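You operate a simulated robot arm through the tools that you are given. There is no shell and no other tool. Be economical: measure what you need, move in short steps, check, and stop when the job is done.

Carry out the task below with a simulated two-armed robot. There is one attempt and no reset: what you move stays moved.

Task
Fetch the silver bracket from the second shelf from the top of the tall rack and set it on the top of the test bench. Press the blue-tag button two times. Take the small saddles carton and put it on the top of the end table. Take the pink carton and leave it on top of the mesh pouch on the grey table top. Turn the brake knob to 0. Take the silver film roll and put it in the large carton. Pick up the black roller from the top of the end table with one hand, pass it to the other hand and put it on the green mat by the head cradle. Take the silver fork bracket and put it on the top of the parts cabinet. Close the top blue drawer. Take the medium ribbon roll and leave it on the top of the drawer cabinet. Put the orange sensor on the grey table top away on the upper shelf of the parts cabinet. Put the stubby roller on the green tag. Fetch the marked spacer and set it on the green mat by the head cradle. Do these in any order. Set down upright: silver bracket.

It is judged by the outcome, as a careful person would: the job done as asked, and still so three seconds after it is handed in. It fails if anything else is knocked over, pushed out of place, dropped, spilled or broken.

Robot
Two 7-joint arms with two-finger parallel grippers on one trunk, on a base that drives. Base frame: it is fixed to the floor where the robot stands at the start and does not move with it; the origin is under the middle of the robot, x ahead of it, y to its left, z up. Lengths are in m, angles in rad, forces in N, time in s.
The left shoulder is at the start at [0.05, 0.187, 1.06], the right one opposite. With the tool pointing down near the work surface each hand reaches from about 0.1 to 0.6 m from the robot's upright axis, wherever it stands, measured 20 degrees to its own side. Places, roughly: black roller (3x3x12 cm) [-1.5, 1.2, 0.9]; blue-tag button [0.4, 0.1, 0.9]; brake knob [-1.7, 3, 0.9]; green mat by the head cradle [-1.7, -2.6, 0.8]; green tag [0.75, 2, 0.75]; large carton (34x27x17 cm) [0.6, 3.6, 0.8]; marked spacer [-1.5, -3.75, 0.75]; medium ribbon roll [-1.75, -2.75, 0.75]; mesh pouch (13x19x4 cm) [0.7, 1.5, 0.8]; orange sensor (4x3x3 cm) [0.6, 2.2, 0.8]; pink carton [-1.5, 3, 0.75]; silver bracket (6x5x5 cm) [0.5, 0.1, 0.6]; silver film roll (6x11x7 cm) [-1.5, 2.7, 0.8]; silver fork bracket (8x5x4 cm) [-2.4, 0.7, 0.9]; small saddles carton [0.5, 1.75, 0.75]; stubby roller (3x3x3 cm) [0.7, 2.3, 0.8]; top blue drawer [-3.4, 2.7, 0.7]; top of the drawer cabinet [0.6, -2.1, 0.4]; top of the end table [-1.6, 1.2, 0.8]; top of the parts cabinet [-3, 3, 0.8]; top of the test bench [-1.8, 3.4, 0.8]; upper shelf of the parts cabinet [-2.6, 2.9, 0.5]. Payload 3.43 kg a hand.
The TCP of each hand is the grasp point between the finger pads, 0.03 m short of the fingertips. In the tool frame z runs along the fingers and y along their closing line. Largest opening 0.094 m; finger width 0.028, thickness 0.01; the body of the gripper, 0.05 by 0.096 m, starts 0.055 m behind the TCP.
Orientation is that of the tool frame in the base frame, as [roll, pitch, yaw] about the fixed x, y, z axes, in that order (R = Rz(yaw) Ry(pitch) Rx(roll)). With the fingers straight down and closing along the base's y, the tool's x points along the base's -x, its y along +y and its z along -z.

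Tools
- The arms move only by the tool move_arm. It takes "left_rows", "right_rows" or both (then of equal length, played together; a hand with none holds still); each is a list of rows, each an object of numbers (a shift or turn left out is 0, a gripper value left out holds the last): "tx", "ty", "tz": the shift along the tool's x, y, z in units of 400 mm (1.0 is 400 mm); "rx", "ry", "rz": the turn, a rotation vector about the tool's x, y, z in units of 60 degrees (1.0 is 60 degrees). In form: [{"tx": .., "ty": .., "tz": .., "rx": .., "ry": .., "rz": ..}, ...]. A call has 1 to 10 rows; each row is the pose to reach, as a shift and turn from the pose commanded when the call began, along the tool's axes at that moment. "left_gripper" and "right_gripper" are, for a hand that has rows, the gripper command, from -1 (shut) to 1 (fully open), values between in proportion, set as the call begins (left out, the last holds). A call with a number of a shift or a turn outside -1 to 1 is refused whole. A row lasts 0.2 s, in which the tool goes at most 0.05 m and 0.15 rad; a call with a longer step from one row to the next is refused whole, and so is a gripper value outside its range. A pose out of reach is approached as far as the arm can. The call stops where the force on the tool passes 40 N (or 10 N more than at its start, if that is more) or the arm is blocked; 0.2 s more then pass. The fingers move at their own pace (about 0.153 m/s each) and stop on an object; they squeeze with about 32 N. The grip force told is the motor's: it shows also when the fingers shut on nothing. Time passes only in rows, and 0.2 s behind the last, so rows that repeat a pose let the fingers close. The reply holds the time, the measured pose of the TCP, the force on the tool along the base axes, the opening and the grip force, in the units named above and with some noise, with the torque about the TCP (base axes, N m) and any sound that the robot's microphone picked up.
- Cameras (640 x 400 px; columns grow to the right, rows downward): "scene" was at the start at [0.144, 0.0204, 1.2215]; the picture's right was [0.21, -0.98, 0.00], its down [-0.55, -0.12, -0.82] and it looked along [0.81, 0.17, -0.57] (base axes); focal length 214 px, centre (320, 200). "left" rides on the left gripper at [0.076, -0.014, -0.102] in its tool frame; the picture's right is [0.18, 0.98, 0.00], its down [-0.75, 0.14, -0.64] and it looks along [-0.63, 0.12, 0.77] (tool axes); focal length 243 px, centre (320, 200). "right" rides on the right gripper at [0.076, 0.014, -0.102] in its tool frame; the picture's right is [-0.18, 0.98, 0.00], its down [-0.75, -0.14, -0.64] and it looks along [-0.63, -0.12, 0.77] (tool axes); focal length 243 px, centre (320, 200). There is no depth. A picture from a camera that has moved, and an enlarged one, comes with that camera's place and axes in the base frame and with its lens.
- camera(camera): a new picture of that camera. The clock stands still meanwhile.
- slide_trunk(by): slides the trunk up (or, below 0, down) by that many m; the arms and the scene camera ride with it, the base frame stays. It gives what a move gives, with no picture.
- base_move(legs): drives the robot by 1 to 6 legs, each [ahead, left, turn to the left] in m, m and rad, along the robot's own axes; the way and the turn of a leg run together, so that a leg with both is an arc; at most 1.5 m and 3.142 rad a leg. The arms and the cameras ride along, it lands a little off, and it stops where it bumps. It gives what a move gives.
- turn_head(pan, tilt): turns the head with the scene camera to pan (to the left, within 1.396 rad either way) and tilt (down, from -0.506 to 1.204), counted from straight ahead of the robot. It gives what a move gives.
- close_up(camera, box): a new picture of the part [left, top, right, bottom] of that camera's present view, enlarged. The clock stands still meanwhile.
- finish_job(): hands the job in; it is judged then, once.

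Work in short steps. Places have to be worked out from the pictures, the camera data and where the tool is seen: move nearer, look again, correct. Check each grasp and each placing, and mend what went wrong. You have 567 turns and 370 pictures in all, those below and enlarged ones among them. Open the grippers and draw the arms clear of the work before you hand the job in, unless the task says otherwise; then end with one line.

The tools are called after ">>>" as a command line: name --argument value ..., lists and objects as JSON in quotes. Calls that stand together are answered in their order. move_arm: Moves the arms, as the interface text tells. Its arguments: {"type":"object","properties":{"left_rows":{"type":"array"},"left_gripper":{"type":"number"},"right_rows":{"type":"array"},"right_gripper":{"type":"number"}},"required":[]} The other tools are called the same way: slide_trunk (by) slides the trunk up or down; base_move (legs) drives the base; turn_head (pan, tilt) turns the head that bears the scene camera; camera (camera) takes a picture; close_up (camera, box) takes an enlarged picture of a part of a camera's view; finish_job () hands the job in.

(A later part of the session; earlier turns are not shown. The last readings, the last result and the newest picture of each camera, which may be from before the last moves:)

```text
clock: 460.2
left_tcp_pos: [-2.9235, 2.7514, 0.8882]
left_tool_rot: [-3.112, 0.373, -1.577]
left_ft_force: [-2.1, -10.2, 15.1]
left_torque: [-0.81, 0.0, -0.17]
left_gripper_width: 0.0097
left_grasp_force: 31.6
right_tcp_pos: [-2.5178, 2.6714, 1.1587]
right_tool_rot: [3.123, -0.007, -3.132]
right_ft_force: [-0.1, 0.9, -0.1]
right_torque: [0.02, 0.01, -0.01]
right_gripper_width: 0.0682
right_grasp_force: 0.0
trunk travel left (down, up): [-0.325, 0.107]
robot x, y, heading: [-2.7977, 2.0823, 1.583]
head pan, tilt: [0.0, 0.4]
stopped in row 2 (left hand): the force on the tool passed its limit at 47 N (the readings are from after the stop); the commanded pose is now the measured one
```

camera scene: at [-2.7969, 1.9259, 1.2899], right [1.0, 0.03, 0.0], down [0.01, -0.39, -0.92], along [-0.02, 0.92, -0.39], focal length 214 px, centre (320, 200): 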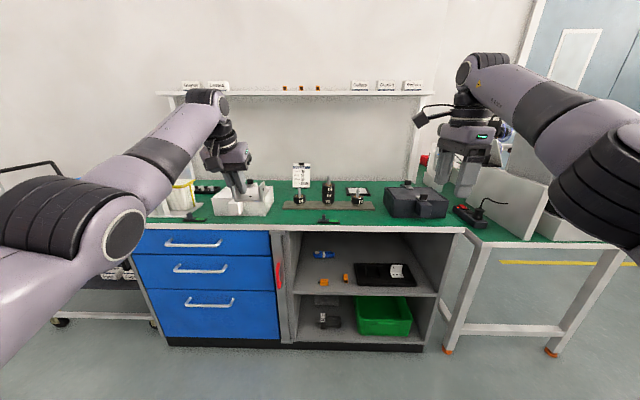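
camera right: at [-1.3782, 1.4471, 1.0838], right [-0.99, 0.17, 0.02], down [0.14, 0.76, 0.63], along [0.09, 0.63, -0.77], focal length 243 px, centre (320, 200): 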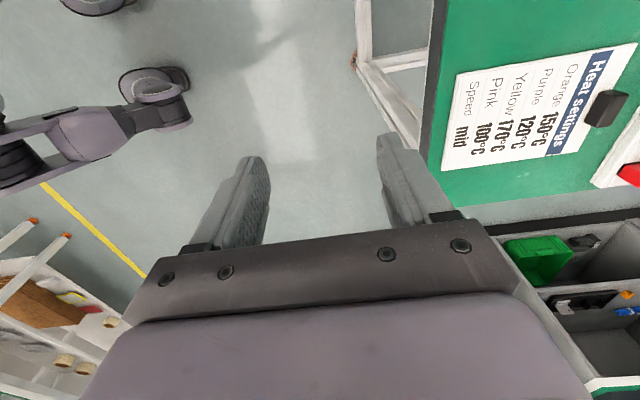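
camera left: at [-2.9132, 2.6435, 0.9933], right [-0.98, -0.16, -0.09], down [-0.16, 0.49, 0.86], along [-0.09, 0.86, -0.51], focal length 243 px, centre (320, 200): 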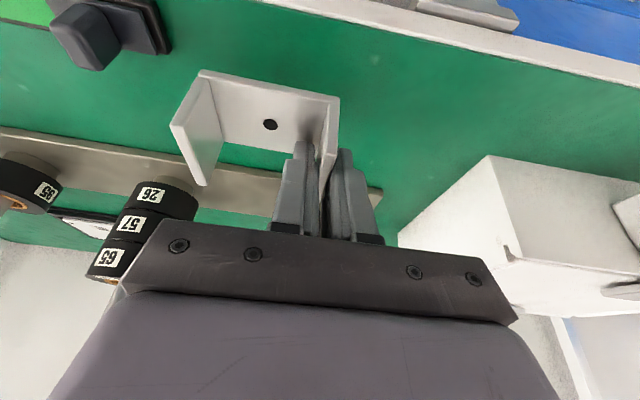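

Seated. Opening slightly and lifting vertically.

>>> move_arm --left_rows '[{"tz": -0.005}, {"tz": -0.005}, {"tz": -0.005}]' --left_gripper -0.2

>>> move_arm --left_rows '[{"tx": -0.034, "tz": -0.094}, {"tx": -0.07, "tz": -0.19}, {"tx": -0.1, "tz": -0.29}, {"tx": -0.13, "tz": -0.4}]'

>>> camera --camera "left"

```text
clock: 461.0
left_tcp_pos: [-2.9249, 2.7513, 0.8892]
left_tool_rot: [-3.113, 0.373, -1.576]
left_ft_force: [-3.3, 4.5, 13.7]
left_torque: [0.11, -0.18, 0.07]
left_gripper_width: 0.0359
left_grasp_force: 0.0
right_tcp_pos: [-2.5177, 2.6729, 1.159]
right_tool_rot: [3.125, -0.008, -3.132]
right_ft_force: [-0.6, -0.1, 0.9]
right_torque: [-0.02, -0.01, 0.02]
right_gripper_width: 0.0683
right_grasp_force: 0.0
trunk travel left (down, up): [-0.325, 0.107]
robot x, y, heading: [-2.7958, 2.0784, 1.579]
head pan, tilt: [0.0, 0.4]
```

```text
clock: 462.0
left_tcp_pos: [-2.9293, 2.7423, 1.055]
left_tool_rot: [-3.115, 0.365, -1.579]
left_ft_force: [-0.6, 0.3, -0.8]
left_torque: [0.01, -0.03, -0.01]
left_gripper_width: 0.0377
left_grasp_force: 0.0
right_tcp_pos: [-2.5166, 2.6729, 1.1583]
right_tool_rot: [3.126, -0.008, -3.13]
right_ft_force: [-0.4, -0.3, -0.1]
right_torque: [-0.02, 0.0, -0.03]
right_gripper_width: 0.0679
right_grasp_force: 0.0
trunk travel left (down, up): [-0.325, 0.107]
robot x, y, heading: [-2.7957, 2.0849, 1.576]
head pan, tilt: [0.0, 0.4]
```

```text
183 pictures are left
camera left: at [-2.9182, 2.6352, 1.1227], right [-0.98, -0.16, -0.09], down [-0.16, 0.48, 0.87], along [-0.09, 0.87, -0.49], focal length 243 px, centre (320, 200)
```

left: 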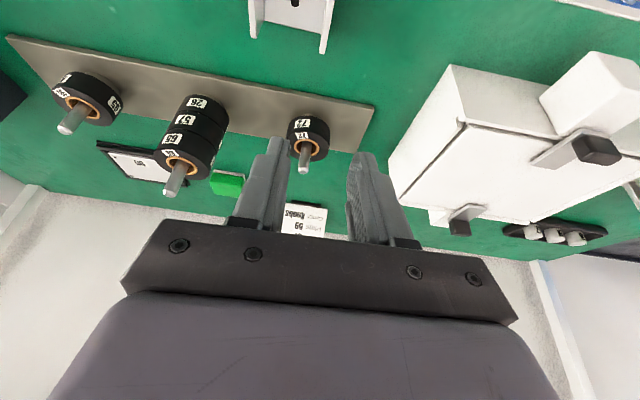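

The fork bracket stands on the cabinet top. Now back to the end table: back up, turn to +x, and drive along the aisle to the east side.

>>> base_move --legs '[[-0.25, 0, 0], [0, 0, -1.57], [0, 0.25, 0], [1.2, 0, 0], [0.8, 0, 0]]'

```text
clock: 479.7
left_tcp_pos: [-0.1368, 2.2404, 1.0533]
left_tool_rot: [-3.114, 0.367, -3.133]
left_ft_force: [0.1, -0.2, -0.8]
left_torque: [0.0, 0.02, 0.0]
left_gripper_width: 0.0377
left_grasp_force: 0.1
right_tcp_pos: [-0.2015, 1.8269, 1.1588]
right_tool_rot: [3.124, -0.006, 1.594]
right_ft_force: [0.0, 0.6, 0.4]
right_torque: [0.03, -0.01, -0.02]
right_gripper_width: 0.0683
right_grasp_force: 0.1
trunk travel left (down, up): [-0.325, 0.107]
robot x, y, heading: [-0.7928, 2.0986, 0.019]
head pan, tilt: [0.0, 0.4]
```

Next, the handover plan: left hand grips the roller low with a nearly horizontal tool, right hand takes its top from above. Turning around and moving to face the end table.

>>> base_move --legs '[[0, 0, -1.57], [0, 0, -1.57], [0, 0.62, 0]]'

>>> turn_head --pan 0.1 --tilt 0.5

>>> camera --camera "scene"

```text
clock: 493.3
left_tcp_pos: [-1.4798, 1.3699, 1.0543]
left_tool_rot: [-3.114, 0.368, -0.047]
left_ft_force: [0.5, -0.7, 0.9]
left_torque: [-0.02, -0.04, -0.03]
left_gripper_width: 0.0376
left_grasp_force: 0.1
right_tcp_pos: [-1.3931, 1.7787, 1.1583]
right_tool_rot: [3.124, -0.007, -1.6]
right_ft_force: [0.4, -0.6, 0.0]
right_torque: [0.02, -0.01, 0.01]
right_gripper_width: 0.0683
right_grasp_force: 0.1
trunk travel left (down, up): [-0.325, 0.107]
robot x, y, heading: [-0.8129, 1.4784, 3.104]
head pan, tilt: [0.0, 0.4]
```

```text
clock: 494.0
left_tcp_pos: [-1.4794, 1.37, 1.054]
left_tool_rot: [-3.114, 0.367, -0.047]
left_ft_force: [-0.5, -0.3, -0.9]
left_torque: [-0.02, -0.01, -0.02]
left_gripper_width: 0.0378
left_grasp_force: 0.0
right_tcp_pos: [-1.3924, 1.78, 1.1588]
right_tool_rot: [3.124, -0.006, -1.601]
right_ft_force: [0.2, 0.1, 0.2]
right_torque: [0.01, 0.02, 0.0]
right_gripper_width: 0.0685
right_grasp_force: 0.0
trunk travel left (down, up): [-0.325, 0.107]
robot x, y, heading: [-0.8131, 1.4757, 3.102]
head pan, tilt: [0.099, 0.499]
```

```text
182 pictures are left
camera scene: at [-0.9648, 1.4751, 1.2809], right [-0.06, 1.0, 0.0], down [0.48, 0.03, -0.88], along [-0.88, -0.06, -0.48], focal length 214 px, centre (320, 200)
```

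scene: 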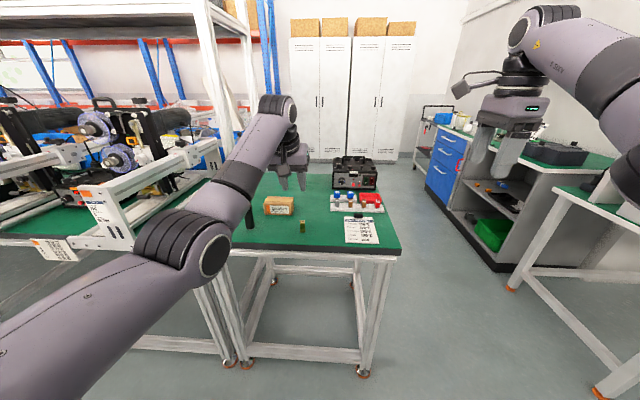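

Backing off 0.15 m, lowering the trunk, then pitching the left tool toward horizontal.

>>> base_move --legs '[[-0.15, 0.05, 0.035]]'

>>> slide_trunk --by -0.15

>>> move_arm --left_rows '[{"ry": -0.13}, {"ry": -0.26}, {"ry": -0.39}, {"ry": -0.52}, {"ry": -0.65}, {"ry": -0.78}]' --left_gripper 0.3

>>> camera --camera "left"

```text
clock: 495.4
left_tcp_pos: [-1.3232, 1.2908, 1.0544]
left_tool_rot: [-3.112, 0.369, -0.006]
left_ft_force: [0.4, 0.1, 0.5]
left_torque: [0.05, 0.0, 0.0]
left_gripper_width: 0.0376
left_grasp_force: 0.1
right_tcp_pos: [-1.2519, 1.7031, 1.1592]
right_tool_rot: [3.125, -0.007, -1.56]
right_ft_force: [-1.0, 0.1, 0.1]
right_torque: [0.01, 0.03, 0.01]
right_gripper_width: 0.0682
right_grasp_force: 0.0
trunk travel left (down, up): [-0.325, 0.107]
robot x, y, heading: [-0.6669, 1.423, -3.137]
head pan, tilt: [0.099, 0.499]
```

```text
clock: 497.2
left_tcp_pos: [-1.3227, 1.2914, 0.9036]
left_tool_rot: [-3.115, 0.37, -0.004]
left_ft_force: [0.6, 0.2, -0.1]
left_torque: [-0.05, 0.01, 0.0]
left_gripper_width: 0.0373
left_grasp_force: 0.0
right_tcp_pos: [-1.2524, 1.7043, 1.008]
right_tool_rot: [3.125, -0.005, -1.56]
right_ft_force: [0.7, 0.0, -0.1]
right_torque: [-0.01, 0.01, 0.01]
right_gripper_width: 0.0685
right_grasp_force: 0.0
trunk travel left (down, up): [-0.175, 0.257]
robot x, y, heading: [-0.6625, 1.4228, -3.135]
head pan, tilt: [0.099, 0.499]
```

```text
clock: 498.6
left_tcp_pos: [-1.324, 1.2902, 0.9048]
left_tool_rot: [-3.067, 1.186, 0.05]
left_ft_force: [0.2, -0.2, -0.8]
left_torque: [-0.02, 0.0, 0.04]
left_gripper_width: 0.061
left_grasp_force: 0.0
right_tcp_pos: [-1.253, 1.7021, 1.0085]
right_tool_rot: [3.125, -0.007, -1.56]
right_ft_force: [-0.6, -0.3, 0.0]
right_torque: [-0.01, -0.02, 0.03]
right_gripper_width: 0.0683
right_grasp_force: 0.0
trunk travel left (down, up): [-0.175, 0.257]
robot x, y, heading: [-0.6655, 1.4251, -3.138]
head pan, tilt: [0.099, 0.499]
```

```text
181 pictures are left
camera left: at [-1.1981, 1.3048, 0.8727], right [0.05, -0.98, -0.2], down [0.31, -0.17, 0.93], along [-0.95, -0.11, 0.3], focal length 243 px, centre (320, 200)
```

left: 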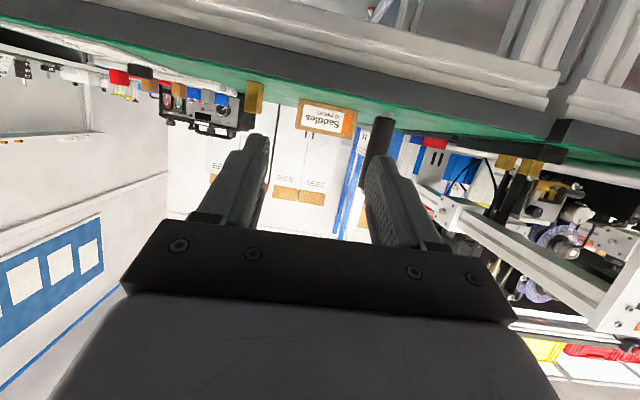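

Roller: (-1.54, 1.203), standing z 0.85–0.97. I'll align in y, drive ahead 0.13 m, and check.

>>> move_arm --left_rows '[{"ty": 0.1}, {"ty": 0.2}, {"ty": 0.215}]'

>>> base_move --legs '[[0.13, 0, 0]]'

>>> camera --camera "left"

```text
clock: 499.4
left_tcp_pos: [-1.3273, 1.2045, 0.9032]
left_tool_rot: [-3.07, 1.183, 0.05]
left_ft_force: [0.1, -0.6, -0.4]
left_torque: [0.02, 0.0, -0.04]
left_gripper_width: 0.0609
left_grasp_force: 0.1
right_tcp_pos: [-1.2519, 1.7026, 1.0081]
right_tool_rot: [3.122, -0.008, -1.561]
right_ft_force: [-0.4, 0.8, -0.7]
right_torque: [0.01, -0.04, 0.02]
right_gripper_width: 0.0681
right_grasp_force: 0.0
trunk travel left (down, up): [-0.175, 0.257]
robot x, y, heading: [-0.6629, 1.4269, -3.136]
head pan, tilt: [0.099, 0.499]
```

```text
clock: 500.6
left_tcp_pos: [-1.4548, 1.2051, 0.9033]
left_tool_rot: [-3.07, 1.183, 0.05]
left_ft_force: [-0.9, -0.5, -0.2]
left_torque: [0.01, 0.0, 0.01]
left_gripper_width: 0.061
left_grasp_force: 0.1
right_tcp_pos: [-1.3818, 1.7028, 1.0084]
right_tool_rot: [3.123, -0.008, -1.563]
right_ft_force: [0.1, 0.4, 0.0]
right_torque: [-0.01, 0.01, 0.02]
right_gripper_width: 0.0681
right_grasp_force: 0.0
trunk travel left (down, up): [-0.175, 0.257]
robot x, y, heading: [-0.7916, 1.4239, -3.132]
head pan, tilt: [0.099, 0.499]
```

```text
180 pictures are left
camera left: at [-1.33, 1.2186, 0.8712], right [0.05, -0.98, -0.2], down [0.31, -0.17, 0.94], along [-0.95, -0.11, 0.29], focal length 243 px, centre (320, 200)
```

left: 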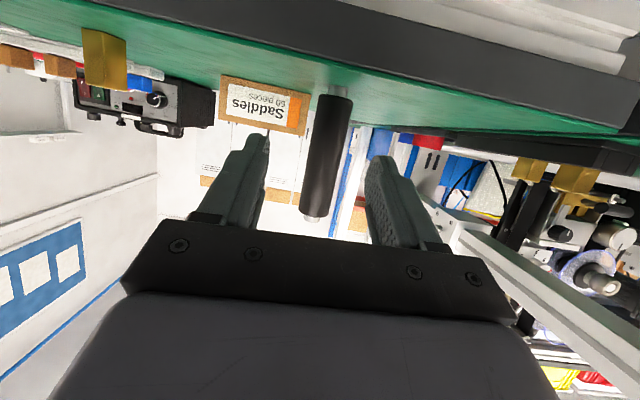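

The roller is centred between the fingers, ~8 cm ahead. Advancing and lowering slightly.

>>> move_arm --left_rows '[{"tx": -0.01, "tz": 0.07}, {"tx": -0.02, "tz": 0.14}, {"tx": -0.031, "tz": 0.2085}, {"tx": -0.031, "tz": 0.2085}]'

>>> camera --camera "left"

```text
clock: 501.6
left_tcp_pos: [-1.5386, 1.2067, 0.8842]
left_tool_rot: [-3.07, 1.184, 0.048]
left_ft_force: [-0.6, 0.1, -0.1]
left_torque: [-0.01, -0.03, -0.02]
left_gripper_width: 0.0612
left_grasp_force: 0.1
right_tcp_pos: [-1.3807, 1.7037, 1.0081]
right_tool_rot: [3.125, -0.007, -1.562]
right_ft_force: [0.0, 0.1, 0.0]
right_torque: [0.0, -0.01, 0.0]
right_gripper_width: 0.0683
right_grasp_force: 0.0
trunk travel left (down, up): [-0.175, 0.257]
robot x, y, heading: [-0.7903, 1.4217, -3.136]
head pan, tilt: [0.099, 0.499]
```

```text
179 pictures are left
camera left: at [-1.4124, 1.2195, 0.8527], right [0.05, -0.98, -0.2], down [0.31, -0.17, 0.94], along [-0.95, -0.11, 0.29], focal length 243 px, centre (320, 200)
```

left: 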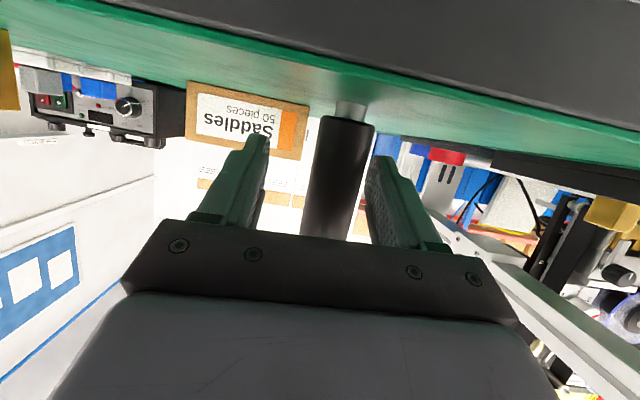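

Roller is ~1 cm toward the right finger; centring by 9 mm then closing.

>>> move_arm --left_rows '[{"ty": 0.012}, {"ty": 0.023}, {"ty": 0.023}]'

>>> move_arm --left_rows '[{"tz": 0}, {"tz": 0}, {"tz": 0}]' --left_gripper -1

>>> camera --camera "left"

```text
clock: 502.4
left_tcp_pos: [-1.5379, 1.1979, 0.8837]
left_tool_rot: [-3.07, 1.183, 0.048]
left_ft_force: [-0.2, 0.1, 0.4]
left_torque: [-0.03, 0.0, 0.0]
left_gripper_width: 0.0611
left_grasp_force: 0.1
right_tcp_pos: [-1.3804, 1.7041, 1.0077]
right_tool_rot: [3.125, -0.008, -1.56]
right_ft_force: [0.2, -0.3, -1.3]
right_torque: [0.01, 0.06, -0.01]
right_gripper_width: 0.0684
right_grasp_force: 0.1
trunk travel left (down, up): [-0.175, 0.257]
robot x, y, heading: [-0.7877, 1.4251, -3.141]
head pan, tilt: [0.099, 0.499]
```

```text
clock: 503.2
left_tcp_pos: [-1.5372, 1.1979, 0.8832]
left_tool_rot: [-3.072, 1.182, 0.048]
left_ft_force: [0.7, -0.7, 0.0]
left_torque: [-0.04, -0.02, 0.01]
left_gripper_width: 0.0306
left_grasp_force: 31.8
right_tcp_pos: [-1.3799, 1.7044, 1.0075]
right_tool_rot: [3.126, -0.008, -1.561]
right_ft_force: [-0.4, 0.7, -0.2]
right_torque: [-0.01, -0.03, -0.01]
right_gripper_width: 0.0683
right_grasp_force: 0.1
trunk travel left (down, up): [-0.175, 0.257]
robot x, y, heading: [-0.7914, 1.4247, -3.135]
head pan, tilt: [0.099, 0.499]
```

```text
178 pictures are left
camera left: at [-1.4124, 1.2106, 0.8518], right [0.05, -0.98, -0.2], down [0.31, -0.17, 0.94], along [-0.95, -0.11, 0.29], focal length 243 px, centre (320, 200)
```

left: 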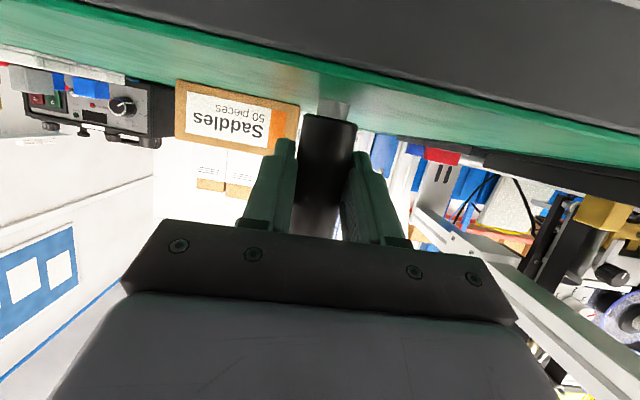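

Gripped (3.1 cm). Lifting 12 cm and backing away for the handover.

>>> move_arm --left_rows '[{"tx": -0.08, "tz": -0.033}, {"tx": -0.18, "tz": -0.073}, {"tx": -0.278, "tz": -0.113}]'

>>> base_move --legs '[[-0.3, 0, 0]]'

>>> turn_head --pan 0.0 --tilt 0.5

>>> camera --camera "scene"

```text
clock: 504.1
left_tcp_pos: [-1.5369, 1.1951, 1.0023]
left_tool_rot: [-3.074, 1.182, 0.047]
left_ft_force: [-0.4, -0.1, -0.8]
left_torque: [0.0, -0.01, 0.0]
left_gripper_width: 0.0307
left_grasp_force: 32.4
right_tcp_pos: [-1.3805, 1.703, 1.0079]
right_tool_rot: [3.123, -0.006, -1.561]
right_ft_force: [0.5, 0.0, -0.5]
right_torque: [0.01, 0.0, 0.01]
right_gripper_width: 0.0679
right_grasp_force: 0.0
trunk travel left (down, up): [-0.175, 0.257]
robot x, y, heading: [-0.7885, 1.4211, -3.137]
head pan, tilt: [0.099, 0.499]
```

```text
clock: 506.1
left_tcp_pos: [-1.2395, 1.198, 1.0022]
left_tool_rot: [-3.07, 1.184, 0.046]
left_ft_force: [0.3, 0.2, -1.2]
left_torque: [0.03, -0.01, 0.02]
left_gripper_width: 0.03
left_grasp_force: 31.9
right_tcp_pos: [-1.0827, 1.7054, 1.0085]
right_tool_rot: [3.125, -0.009, -1.566]
right_ft_force: [0.2, 0.0, -0.3]
right_torque: [0.02, -0.01, -0.01]
right_gripper_width: 0.0684
right_grasp_force: 0.1
trunk travel left (down, up): [-0.175, 0.257]
robot x, y, heading: [-0.493, 1.4255, 3.143]
head pan, tilt: [0.099, 0.499]
```

```text
clock: 506.8
left_tcp_pos: [-1.2397, 1.1973, 1.0026]
left_tool_rot: [-3.07, 1.183, 0.042]
left_ft_force: [0.5, -0.1, -1.1]
left_torque: [-0.04, -0.03, 0.03]
left_gripper_width: 0.0298
left_grasp_force: 31.3
right_tcp_pos: [-1.0812, 1.7065, 1.0087]
right_tool_rot: [3.123, -0.008, -1.567]
right_ft_force: [0.5, -0.3, 0.6]
right_torque: [-0.02, 0.0, 0.01]
right_gripper_width: 0.0681
right_grasp_force: 0.0
trunk travel left (down, up): [-0.175, 0.257]
robot x, y, heading: [-0.4954, 1.426, 3.144]
head pan, tilt: [0.0, 0.499]
```

```text
177 pictures are left
camera scene: at [-0.6442, 1.4262, 1.1308], right [0.0, 1.0, 0.0], down [0.48, 0.0, -0.88], along [-0.88, 0.0, -0.48], focal length 214 px, centre (320, 200)
```

scene: 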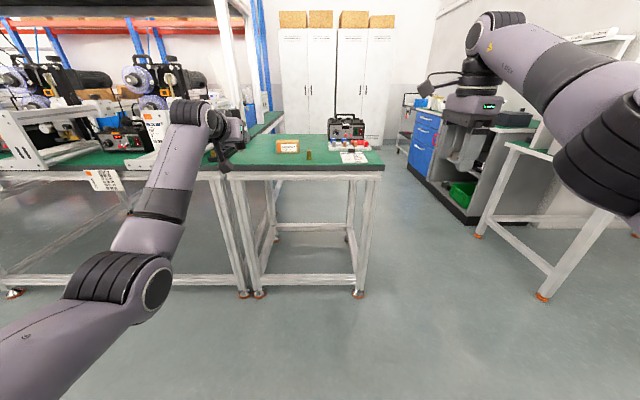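

Bringing the left hand with the roller toward the centre for the handover.

>>> move_arm --left_rows '[{"tx": 0.05, "ty": -0.06, "tz": -0.06}, {"tx": 0.1, "ty": -0.12, "tz": -0.12}, {"tx": 0.15, "ty": -0.18, "tz": -0.18}, {"tx": 0.2, "ty": -0.24, "tz": -0.24}, {"tx": 0.25, "ty": -0.3, "tz": -0.3}, {"tx": 0.3, "ty": -0.35, "tz": -0.35}, {"tx": 0.34, "ty": -0.4, "tz": -0.375}]'

>>> camera --camera "scene"

>>> camera --camera "right"

```text
clock: 508.4
left_tcp_pos: [-1.0498, 1.3498, 0.9388]
left_tool_rot: [-3.081, 1.192, 0.045]
left_ft_force: [1.5, -0.3, -1.0]
left_torque: [0.01, -0.03, -0.02]
left_gripper_width: 0.0294
left_grasp_force: 32.1
right_tcp_pos: [-1.0826, 1.7076, 1.0084]
right_tool_rot: [3.124, -0.007, -1.566]
right_ft_force: [0.3, 0.5, 0.0]
right_torque: [-0.02, -0.01, -0.03]
right_gripper_width: 0.0683
right_grasp_force: 0.1
trunk travel left (down, up): [-0.175, 0.257]
robot x, y, heading: [-0.4968, 1.4231, 3.141]
head pan, tilt: [0.0, 0.499]
```

```text
176 pictures are left
camera scene: at [-0.6442, 1.426, 1.1308], right [0.0, 1.0, 0.0], down [0.48, 0.0, -0.88], along [-0.88, 0.0, -0.48], focal length 214 px, centre (320, 200)
```

scene: 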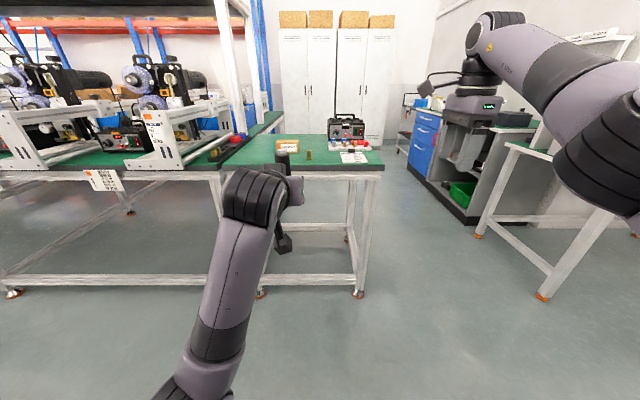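

```text
175 pictures are left
camera right: at [-1.0953, 1.6302, 1.1119], right [-0.98, 0.18, 0.02], down [0.15, 0.76, 0.63], along [0.1, 0.63, -0.77], focal length 243 px, centre (320, 200)
```

right: 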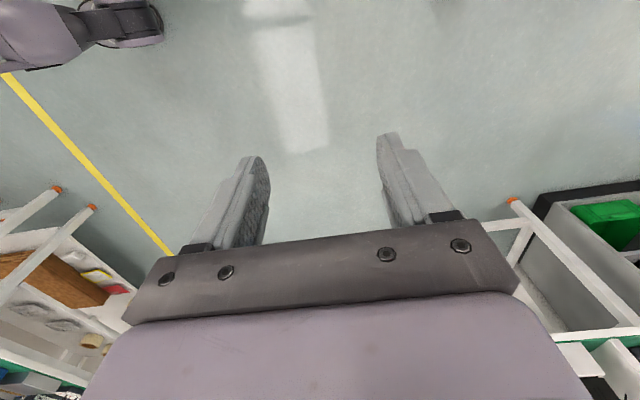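

Roller top should be at z≈1.026, axis (-1.05, 1.35). I'll raise the right hand and bring it above the roller.

>>> move_arm --right_rows '[{"tz": -0.1}, {"tz": -0.2}, {"tz": -0.27, "tx": 0.05}, {"tz": -0.27, "tx": 0.15, "ty": -0.02}, {"tz": -0.27, "tx": 0.25, "ty": -0.04}, {"tz": -0.27, "tx": 0.35, "ty": -0.06}, {"tz": -0.27, "tx": 0.45, "ty": -0.08}, {"tz": -0.27, "tx": 0.55, "ty": -0.08}, {"tz": -0.27, "tx": 0.65, "ty": -0.08}, {"tz": -0.27, "tx": 0.75, "ty": -0.08}]' --right_gripper 0.1

>>> camera --camera "right"

```text
clock: 510.6
left_tcp_pos: [-1.0483, 1.3518, 0.9357]
left_tool_rot: [-3.094, 1.185, 0.028]
left_ft_force: [0.6, -0.4, -0.2]
left_torque: [-0.04, 0.01, 0.03]
left_gripper_width: 0.0295
left_grasp_force: 32.1
right_tcp_pos: [-0.9964, 1.4668, 1.0842]
right_tool_rot: [3.133, -0.025, -1.589]
right_ft_force: [-0.2, -0.1, -0.2]
right_torque: [0.01, 0.03, 0.01]
right_gripper_width: 0.0517
right_grasp_force: 0.0
right hand out of reach, approached as far as the arm can: row 1, 2, 3, 4, 5, 6, 7, 8, 9, 10
trunk travel left (down, up): [-0.175, 0.257]
robot x, y, heading: [-0.4935, 1.4273, 3.144]
head pan, tilt: [0.0, 0.499]
```

```text
174 pictures are left
camera right: at [-1.0126, 1.395, 1.1887], right [-0.98, 0.2, 0.01], down [0.16, 0.77, 0.62], along [0.12, 0.61, -0.78], focal length 243 px, centre (320, 200)
```

right: 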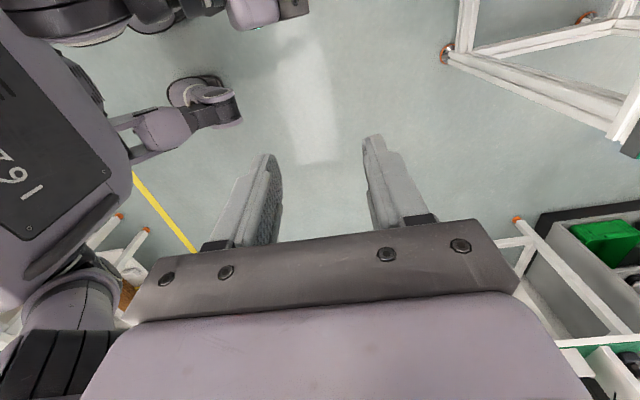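

The right arm can't reach that close in. I'll move the right hand away, swing the left tool to point forward-right so the roller sits at about (-1.10, 1.48).

>>> move_arm --right_rows '[{"tx": -0.1}, {"tx": -0.2}, {"tx": -0.3}, {"tx": -0.4}]'

>>> move_arm --left_rows '[{"tx": -0.01, "ty": -0.04, "tz": 0.02, "rx": 0.06, "rz": 0.025}, {"tx": -0.02, "ty": -0.08, "tz": 0.04, "rx": 0.12, "rz": 0.05}, {"tx": -0.03, "ty": -0.12, "tz": 0.06, "rx": 0.18, "rz": 0.075}, {"tx": -0.04, "ty": -0.17, "tz": 0.08, "rx": 0.25, "rz": 0.1}, {"tx": -0.05, "ty": -0.22, "tz": 0.1, "rx": 0.32, "rz": 0.13}, {"tx": -0.05, "ty": -0.27, "tz": 0.12, "rx": 0.39, "rz": 0.16}, {"tx": -0.05, "ty": -0.31, "tz": 0.12, "rx": 0.443, "rz": 0.179}]'

>>> camera --camera "scene"

```text
clock: 511.6
left_tcp_pos: [-1.0486, 1.3501, 0.9337]
left_tool_rot: [-3.094, 1.185, 0.029]
left_ft_force: [0.3, 0.5, -0.4]
left_torque: [-0.04, -0.03, -0.01]
left_gripper_width: 0.0292
left_grasp_force: 32.3
right_tcp_pos: [-0.9895, 1.6169, 1.0863]
right_tool_rot: [3.123, -0.007, -1.563]
right_ft_force: [-0.3, 0.1, -0.1]
right_torque: [0.03, -0.01, 0.01]
right_gripper_width: 0.0516
right_grasp_force: 0.0
trunk travel left (down, up): [-0.175, 0.257]
robot x, y, heading: [-0.4965, 1.4214, 3.145]
head pan, tilt: [0.0, 0.499]
```

```text
clock: 513.4
left_tcp_pos: [-1.1093, 1.4538, 0.9275]
left_tool_rot: [3.128, 1.177, -0.492]
left_ft_force: [0.7, -0.5, -1.4]
left_torque: [0.01, -0.02, -0.03]
left_gripper_width: 0.0292
left_grasp_force: 31.4
right_tcp_pos: [-0.9902, 1.6164, 1.0854]
right_tool_rot: [3.125, -0.007, -1.566]
right_ft_force: [-0.2, -0.2, -0.1]
right_torque: [0.0, 0.0, 0.03]
right_gripper_width: 0.0516
right_grasp_force: 0.0
trunk travel left (down, up): [-0.175, 0.257]
robot x, y, heading: [-0.4967, 1.4218, 3.141]
head pan, tilt: [0.0, 0.499]
stopped in row 7 (left hand): the arm was blocked; the commanded pose is now the measured one
```

```text
173 pictures are left
camera scene: at [-0.6443, 1.4262, 1.1308], right [0.0, 1.0, 0.0], down [0.48, 0.0, -0.88], along [-0.88, 0.0, -0.48], focal length 214 px, centre (320, 200)
```

scene: 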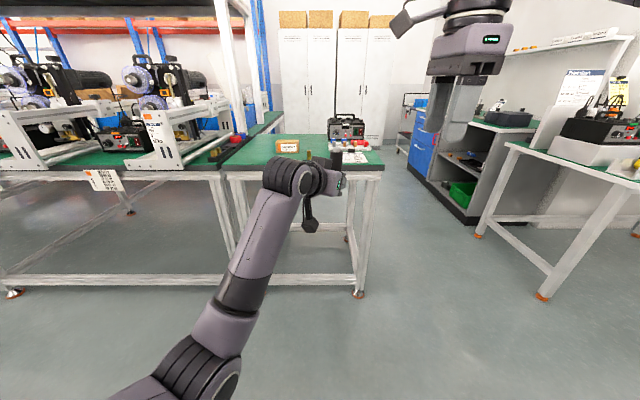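

The roller is now visible right of the hand. Zooming to check its tilt and top.

>>> close_up --camera "scene" --box '[272, 115, 400, 195]'

```text
5.00 times, centred on (336, 155) of scene
camera zoom: at [-0.6443, 1.4262, 1.1308], right [0.0, 1.0, 0.0], down [0.48, 0.0, -0.88], along [-0.88, 0.0, -0.48], focal length 1072 px, centre (240, 425)
```

zoom: 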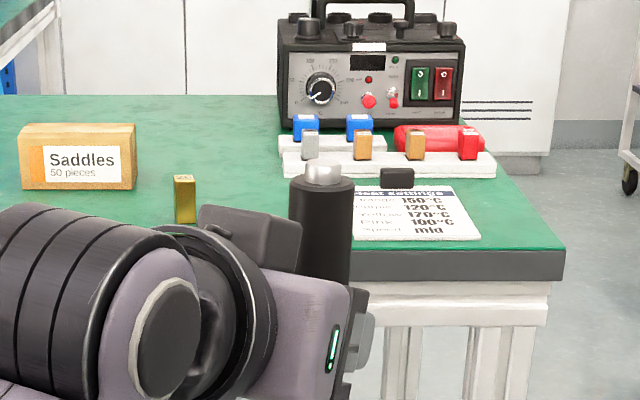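

The roller is vertical; top at z≈1.0, near (-1.112, 1.458). Moving the right hand above it.

>>> move_arm --right_rows '[{"ty": 0.1}, {"ty": 0.2}, {"ty": 0.3, "tx": 0.02}, {"ty": 0.305, "tx": 0.12}, {"ty": 0.305, "tx": 0.22}, {"ty": 0.305, "tx": 0.32}, {"ty": 0.305, "tx": 0.39}]'

>>> camera --camera "right"

>>> camera --camera "scene"

```text
clock: 515.0
left_tcp_pos: [-1.1074, 1.4562, 0.9285]
left_tool_rot: [3.126, 1.174, -0.491]
left_ft_force: [0.1, 0.4, -0.7]
left_torque: [-0.01, 0.0, 0.01]
left_gripper_width: 0.0291
left_grasp_force: 31.8
right_tcp_pos: [-1.0396, 1.5174, 1.0459]
right_tool_rot: [3.124, -0.008, -1.566]
right_ft_force: [0.1, 0.6, 0.8]
right_torque: [0.0, -0.05, -0.01]
right_gripper_width: 0.0517
right_grasp_force: 0.1
right hand out of reach, approached as far as the arm can: row 2, 3, 4, 5, 6, 7
trunk travel left (down, up): [-0.175, 0.257]
robot x, y, heading: [-0.495, 1.4263, 3.137]
head pan, tilt: [0.0, 0.499]
```

```text
171 pictures are left
camera right: at [-1.0525, 1.4428, 1.1505], right [-0.98, 0.18, 0.01], down [0.15, 0.76, 0.63], along [0.1, 0.63, -0.77], focal length 243 px, centre (320, 200)
```

right: 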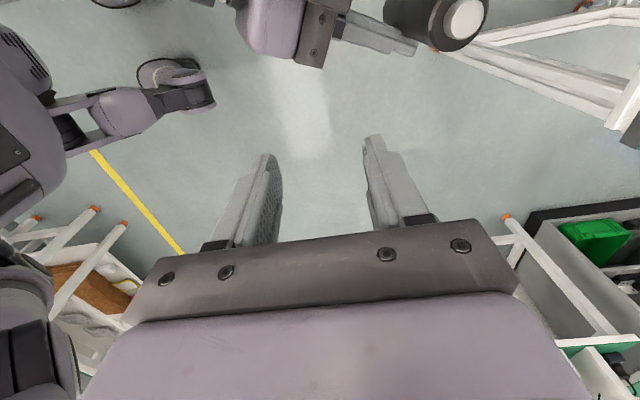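

```text
170 pictures are left
camera scene: at [-0.6444, 1.4266, 1.1308], right [0.0, 1.0, 0.0], down [0.48, 0.0, -0.88], along [-0.88, 0.0, -0.48], focal length 214 px, centre (320, 200)
```

scene: 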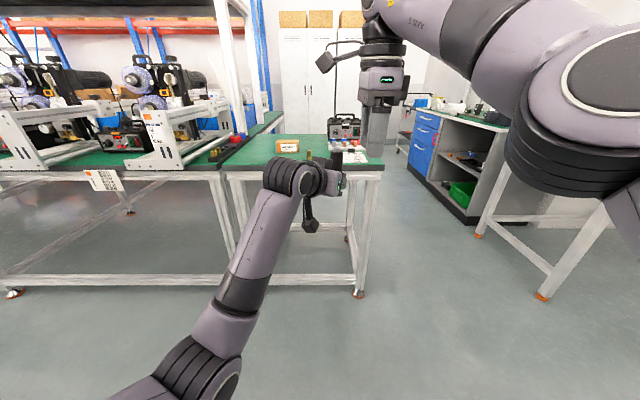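

The right hand is too high relative to its shoulder. I'll lower the left hand with the roller by 15 cm.

>>> move_arm --left_rows '[{"tx": 0.09, "tz": 0.036}, {"tx": 0.18, "tz": 0.073}, {"tx": 0.27, "tz": 0.11}, {"tx": 0.346, "tz": 0.145}]' --right_rows '[{"ty": 0}, {"ty": 0}, {"ty": 0}, {"ty": 0}]'

>>> close_up --camera "scene" --box '[240, 120, 432, 240]'

```text
clock: 516.0
left_tcp_pos: [-1.11, 1.4553, 0.7774]
left_tool_rot: [3.137, 1.178, -0.488]
left_ft_force: [-0.3, 0.2, -0.9]
left_torque: [-0.03, -0.04, -0.02]
left_gripper_width: 0.0289
left_grasp_force: 32.5
right_tcp_pos: [-1.0403, 1.5179, 1.0475]
right_tool_rot: [3.124, -0.007, -1.567]
right_ft_force: [0.6, -0.1, -0.2]
right_torque: [0.01, 0.02, -0.02]
right_gripper_width: 0.0518
right_grasp_force: 0.0
trunk travel left (down, up): [-0.175, 0.257]
robot x, y, heading: [-0.4964, 1.4237, 3.139]
head pan, tilt: [0.0, 0.499]
```

```text
3.33 times, centred on (336, 180) of scene
camera zoom: at [-0.6443, 1.4262, 1.1308], right [0.0, 1.0, 0.0], down [0.48, 0.0, -0.88], along [-0.88, 0.0, -0.48], focal length 715 px, centre (267, 267)
```

zoom: 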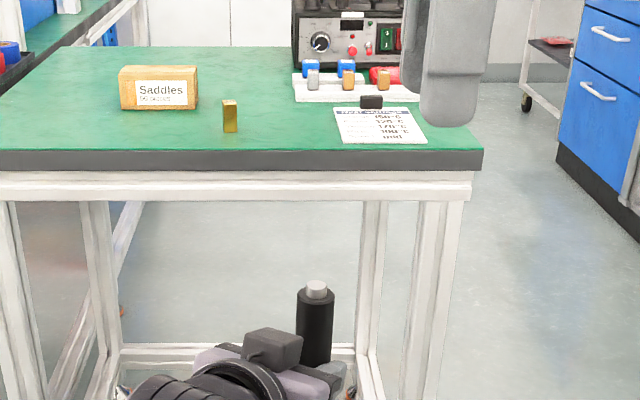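

Roller top now ≈ (-1.104, 1.462, 0.862). Lowering the right hand toward it in stages.

>>> move_arm --right_rows '[{"tz": 0.08}, {"tz": 0.16}, {"tz": 0.24}, {"tz": 0.32}, {"tz": 0.4}, {"tz": 0.4}]'

>>> camera --camera "right"

```text
clock: 517.4
left_tcp_pos: [-1.1097, 1.456, 0.7778]
left_tool_rot: [3.134, 1.176, -0.489]
left_ft_force: [0.0, 0.2, -1.1]
left_torque: [-0.02, -0.03, 0.04]
left_gripper_width: 0.0288
left_grasp_force: 31.3
right_tcp_pos: [-1.0443, 1.5188, 0.8851]
right_tool_rot: [3.125, -0.007, -1.563]
right_ft_force: [0.4, -0.2, 0.0]
right_torque: [0.0, 0.04, 0.0]
right_gripper_width: 0.0516
right_grasp_force: 0.0
trunk travel left (down, up): [-0.175, 0.257]
robot x, y, heading: [-0.4916, 1.4217, 3.141]
head pan, tilt: [0.0, 0.499]
```

```text
168 pictures are left
camera right: at [-1.0567, 1.4431, 0.9886], right [-0.98, 0.18, 0.02], down [0.15, 0.76, 0.63], along [0.1, 0.63, -0.77], focal length 243 px, centre (320, 200)
```

right: 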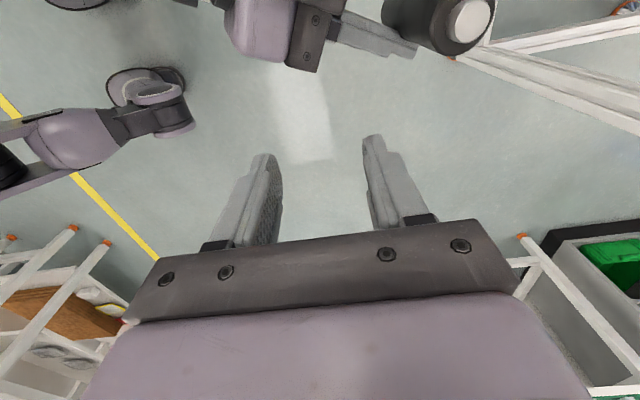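

Roller confirmed at (-1.112, 1.461). Raising 2.5 cm, then moving over it.

>>> move_arm --right_rows '[{"tz": -0.06}, {"tz": -0.06, "ty": 0.06, "tx": 0.05}, {"tz": -0.06, "ty": 0.12, "tx": 0.1}, {"tz": -0.06, "ty": 0.17, "tx": 0.145}, {"tz": -0.06, "ty": 0.17, "tx": 0.145}]'

>>> camera --camera "right"

```text
clock: 518.6
left_tcp_pos: [-1.1095, 1.4551, 0.7784]
left_tool_rot: [3.134, 1.178, -0.488]
left_ft_force: [0.0, 0.3, -0.1]
left_torque: [-0.01, 0.01, 0.03]
left_gripper_width: 0.0286
left_grasp_force: 32.4
right_tcp_pos: [-1.081, 1.4771, 0.9091]
right_tool_rot: [3.125, -0.007, -1.565]
right_ft_force: [0.8, -0.3, 0.4]
right_torque: [0.02, 0.0, -0.01]
right_gripper_width: 0.0515
right_grasp_force: 0.1
right hand out of reach, approached as far as the arm can: row 3, 4, 5
trunk travel left (down, up): [-0.175, 0.257]
robot x, y, heading: [-0.4935, 1.4263, 3.138]
head pan, tilt: [0.0, 0.499]
```

```text
167 pictures are left
camera right: at [-1.0943, 1.4017, 1.0134], right [-0.98, 0.18, 0.01], down [0.15, 0.76, 0.63], along [0.1, 0.63, -0.77], focal length 243 px, centre (320, 200)
```

right: 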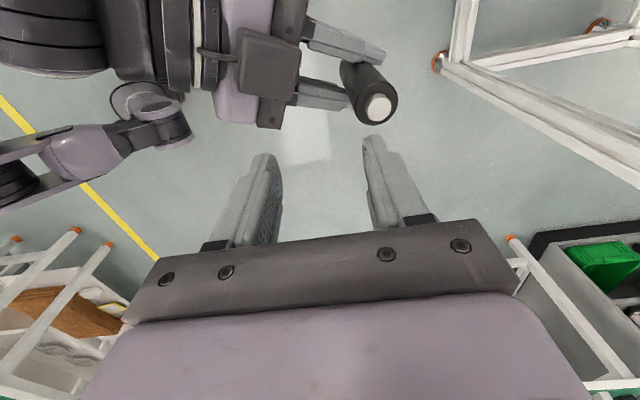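

The right arm is at its limit 4 cm short; I'll bring the roller to it with the left hand instead.

>>> move_arm --left_rows '[{"tx": 0.008, "ty": -0.04, "tz": -0.025}, {"tx": 0.02, "ty": -0.085, "tz": -0.06}, {"tx": 0.02, "ty": -0.085, "tz": -0.06}]'

>>> camera --camera "right"

```text
clock: 519.4
left_tcp_pos: [-1.0802, 1.4624, 0.7884]
left_tool_rot: [3.053, 1.193, -0.545]
left_ft_force: [-0.5, -0.7, -0.9]
left_torque: [-0.01, -0.02, -0.03]
left_gripper_width: 0.0287
left_grasp_force: 32.5
right_tcp_pos: [-1.0816, 1.4777, 0.9096]
right_tool_rot: [3.124, -0.006, -1.564]
right_ft_force: [0.7, 1.2, 0.6]
right_torque: [0.01, 0.01, 0.01]
right_gripper_width: 0.0518
right_grasp_force: 0.2
trunk travel left (down, up): [-0.175, 0.257]
robot x, y, heading: [-0.4924, 1.423, 3.141]
head pan, tilt: [0.0, 0.499]
```

```text
166 pictures are left
camera right: at [-1.0945, 1.4019, 1.0137], right [-0.98, 0.18, 0.02], down [0.15, 0.76, 0.63], along [0.1, 0.63, -0.77], focal length 243 px, centre (320, 200)
```

right: 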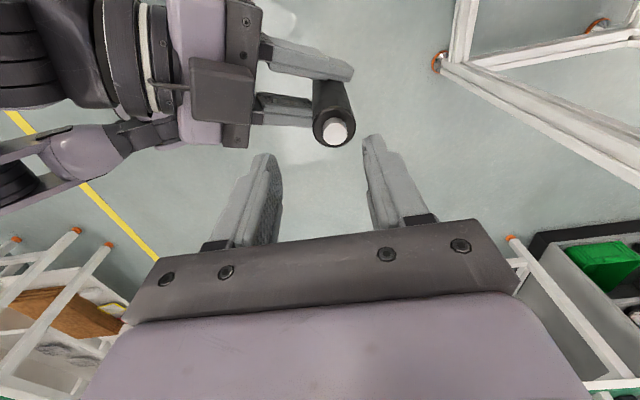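

Close: roller top at (-1.095, 1.465). Shifting the right hand 1.3 cm each way.

>>> move_arm --right_rows '[{"tx": 0.03, "ty": 0.033, "tz": -0.01}, {"tx": 0.03, "ty": 0.033, "tz": -0.01}]'

>>> camera --camera "right"

```text
clock: 520.0
left_tcp_pos: [-1.0799, 1.4626, 0.7878]
left_tool_rot: [3.054, 1.188, -0.546]
left_ft_force: [0.3, 0.1, -0.9]
left_torque: [0.04, -0.01, 0.01]
left_gripper_width: 0.0285
left_grasp_force: 32.4
right_tcp_pos: [-1.0779, 1.4676, 0.9112]
right_tool_rot: [3.125, -0.007, -1.566]
right_ft_force: [0.1, 0.1, -0.1]
right_torque: [0.02, 0.02, 0.02]
right_gripper_width: 0.0516
right_grasp_force: 0.0
right hand out of reach, approached as far as the arm can: row 1, 2
trunk travel left (down, up): [-0.175, 0.257]
robot x, y, heading: [-0.4965, 1.4282, 3.14]
head pan, tilt: [0.0, 0.499]
```

```text
165 pictures are left
camera right: at [-1.0909, 1.3921, 1.0149], right [-0.98, 0.18, 0.02], down [0.15, 0.76, 0.63], along [0.1, 0.63, -0.77], focal length 243 px, centre (320, 200)
```

right: 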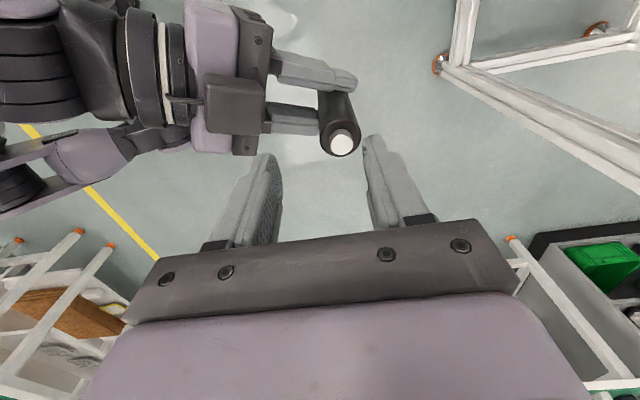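

Nudging the left hand 1.5 cm back toward me to centre the roller.

>>> move_arm --left_rows '[{"tx": 0.01, "ty": -0.028, "tz": -0.025}, {"tx": 0.01, "ty": -0.028, "tz": -0.025}, {"tx": 0.01, "ty": -0.028, "tz": -0.025}]' --right_rows '[{"tx": 0}, {"tx": 0}, {"tx": 0}]' --right_gripper 0.35

>>> camera --camera "right"

```text
clock: 521.0
left_tcp_pos: [-1.0725, 1.4549, 0.7885]
left_tool_rot: [2.988, 1.189, -0.591]
left_ft_force: [0.5, 1.0, -1.1]
left_torque: [-0.03, 0.03, -0.03]
left_gripper_width: 0.0285
left_grasp_force: 32.0
right_tcp_pos: [-1.0777, 1.4681, 0.911]
right_tool_rot: [3.125, -0.008, -1.566]
right_ft_force: [-0.5, 0.4, 0.4]
right_torque: [-0.03, 0.0, 0.02]
right_gripper_width: 0.0634
right_grasp_force: 0.1
trunk travel left (down, up): [-0.175, 0.257]
robot x, y, heading: [-0.4988, 1.4242, 3.145]
head pan, tilt: [0.0, 0.499]
stopped in row 3 (left hand): the arm was blocked; the commanded pose is now the measured one
```

```text
164 pictures are left
camera right: at [-1.0909, 1.392, 1.0148], right [-0.98, 0.18, 0.02], down [0.15, 0.76, 0.63], along [0.1, 0.63, -0.77], focal length 243 px, centre (320, 200)
```

right: 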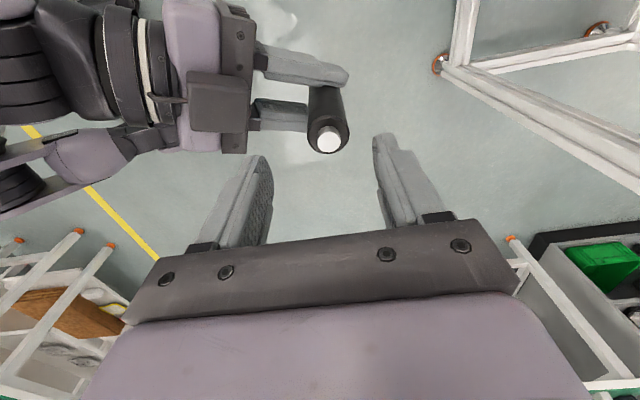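

Alignment within tolerance (8 mm). Descending the right hand around the roller's top with force watch.

>>> move_arm --right_rows '[{"tz": 0.03, "ty": 0.01, "tx": 0.01}, {"tz": 0.06, "ty": 0.015, "tx": 0.015}, {"tz": 0.1, "ty": 0.015, "tx": 0.015}, {"tz": 0.13, "ty": 0.015, "tx": 0.015}, {"tz": 0.15, "ty": 0.015, "tx": 0.015}]'

>>> camera --camera "right"

>>> close_up --camera "scene" --box '[240, 120, 432, 240]'

```text
clock: 522.2
left_tcp_pos: [-1.0728, 1.4558, 0.7883]
left_tool_rot: [2.99, 1.188, -0.591]
left_ft_force: [-0.4, 0.4, -0.6]
left_torque: [0.02, 0.01, 0.03]
left_gripper_width: 0.0286
left_grasp_force: 32.3
right_tcp_pos: [-1.0847, 1.4602, 0.8515]
right_tool_rot: [3.124, -0.009, -1.566]
right_ft_force: [0.2, -0.4, 1.5]
right_torque: [0.0, 0.01, 0.0]
right_gripper_width: 0.0634
right_grasp_force: 0.1
right hand out of reach, approached as far as the arm can: row 1, 2
trunk travel left (down, up): [-0.175, 0.257]
robot x, y, heading: [-0.4914, 1.425, 3.138]
head pan, tilt: [0.0, 0.499]
```

```text
163 pictures are left
camera right: at [-1.0974, 1.385, 0.9554], right [-0.98, 0.18, 0.02], down [0.15, 0.76, 0.63], along [0.1, 0.63, -0.77], focal length 243 px, centre (320, 200)
```

right: 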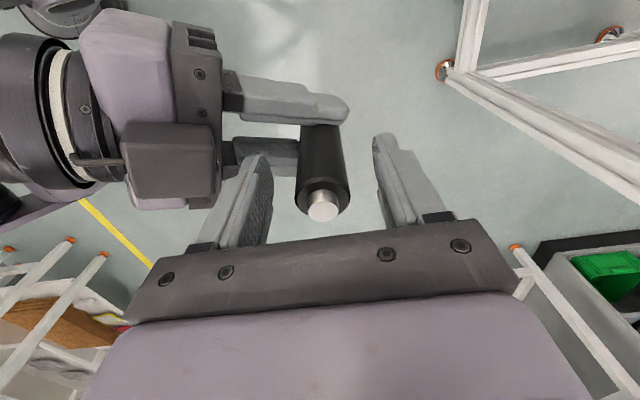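

```text
3.33 times, centred on (336, 180) of scene
camera zoom: at [-0.6442, 1.4263, 1.1308], right [0.0, 1.0, 0.0], down [0.48, 0.0, -0.88], along [-0.88, 0.0, -0.48], focal length 715 px, centre (267, 267)
```

zoom: 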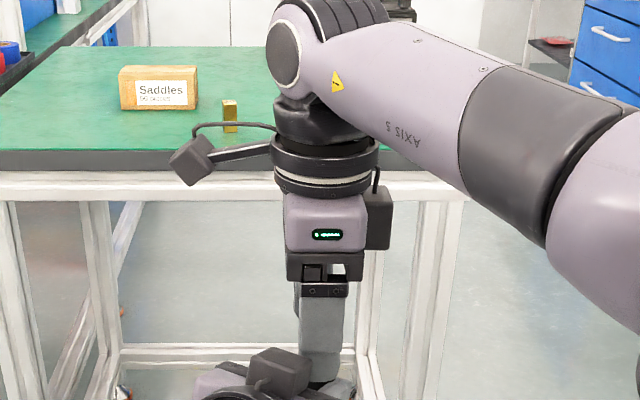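

The roller is between the right fingers. Closing the right gripper.

>>> move_arm --right_rows '[{"tz": 0}, {"tz": 0}, {"tz": 0}]' --right_gripper -1

>>> camera --camera "right"

```text
clock: 523.0
left_tcp_pos: [-1.0708, 1.4563, 0.7879]
left_tool_rot: [2.988, 1.189, -0.592]
left_ft_force: [3.6, 0.0, 1.0]
left_torque: [0.07, 0.07, -0.12]
left_gripper_width: 0.0288
left_grasp_force: 31.7
right_tcp_pos: [-1.0846, 1.4608, 0.8506]
right_tool_rot: [3.125, -0.007, -1.564]
right_ft_force: [-3.8, 0.1, 0.7]
right_torque: [-0.1, 0.12, 0.09]
right_gripper_width: 0.0313
right_grasp_force: 31.2
trunk travel left (down, up): [-0.175, 0.257]
robot x, y, heading: [-0.4947, 1.4249, 3.146]
head pan, tilt: [0.0, 0.499]
```

```text
161 pictures are left
camera right: at [-1.0976, 1.3852, 0.9554], right [-0.98, 0.18, 0.02], down [0.15, 0.76, 0.63], along [0.1, 0.63, -0.77], focal length 243 px, centre (320, 200)
```

right: 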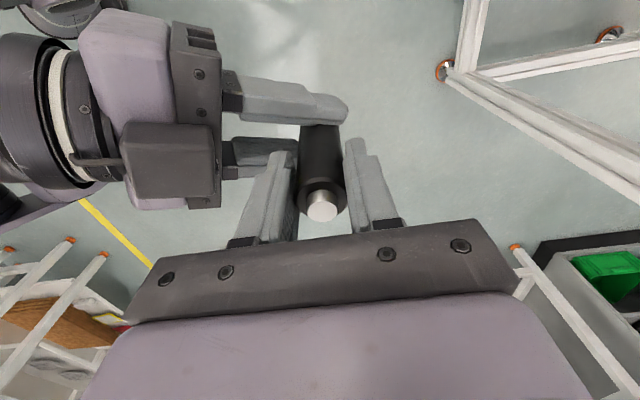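

Both hold it. Now opening the left gripper and dropping the left hand down clear of the roller's bottom.

>>> move_arm --left_rows '[{"tz": 0}, {"tz": 0}, {"tz": 0}]' --left_gripper 0.5

>>> move_arm --left_rows '[{"tx": 0.07, "tz": 0.028}, {"tx": 0.15, "tz": 0.06}, {"tx": 0.24, "tz": 0.095}, {"tx": 0.33, "tz": 0.13}]'

>>> camera --camera "right"

```text
clock: 523.8
left_tcp_pos: [-1.0722, 1.4556, 0.7877]
left_tool_rot: [2.991, 1.189, -0.59]
left_ft_force: [1.0, -1.2, 0.0]
left_torque: [0.0, -0.01, -0.05]
left_gripper_width: 0.0705
left_grasp_force: 0.0
right_tcp_pos: [-1.0843, 1.4608, 0.8515]
right_tool_rot: [3.125, -0.007, -1.566]
right_ft_force: [-0.1, 0.4, -0.4]
right_torque: [0.02, 0.02, -0.01]
right_gripper_width: 0.0316
right_grasp_force: 32.3
trunk travel left (down, up): [-0.175, 0.257]
robot x, y, heading: [-0.4948, 1.4283, 3.14]
head pan, tilt: [0.0, 0.499]
```

```text
clock: 524.8
left_tcp_pos: [-1.077, 1.4447, 0.6461]
left_tool_rot: [2.969, 1.19, -0.61]
left_ft_force: [-0.9, -0.4, 0.5]
left_torque: [-0.02, 0.02, 0.01]
left_gripper_width: 0.0704
left_grasp_force: 0.1
right_tcp_pos: [-1.0841, 1.461, 0.8506]
right_tool_rot: [3.124, -0.008, -1.566]
right_ft_force: [-0.4, -0.5, -0.2]
right_torque: [0.0, -0.02, -0.02]
right_gripper_width: 0.0313
right_grasp_force: 32.6
trunk travel left (down, up): [-0.175, 0.257]
robot x, y, heading: [-0.4951, 1.4254, 3.146]
head pan, tilt: [0.0, 0.499]
```

```text
160 pictures are left
camera right: at [-1.0975, 1.3852, 0.9554], right [-0.98, 0.18, 0.02], down [0.15, 0.76, 0.63], along [0.1, 0.63, -0.77], focal length 243 px, centre (320, 200)
```

right: 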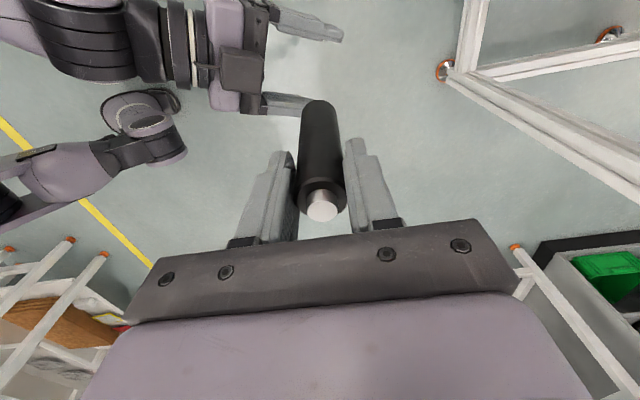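

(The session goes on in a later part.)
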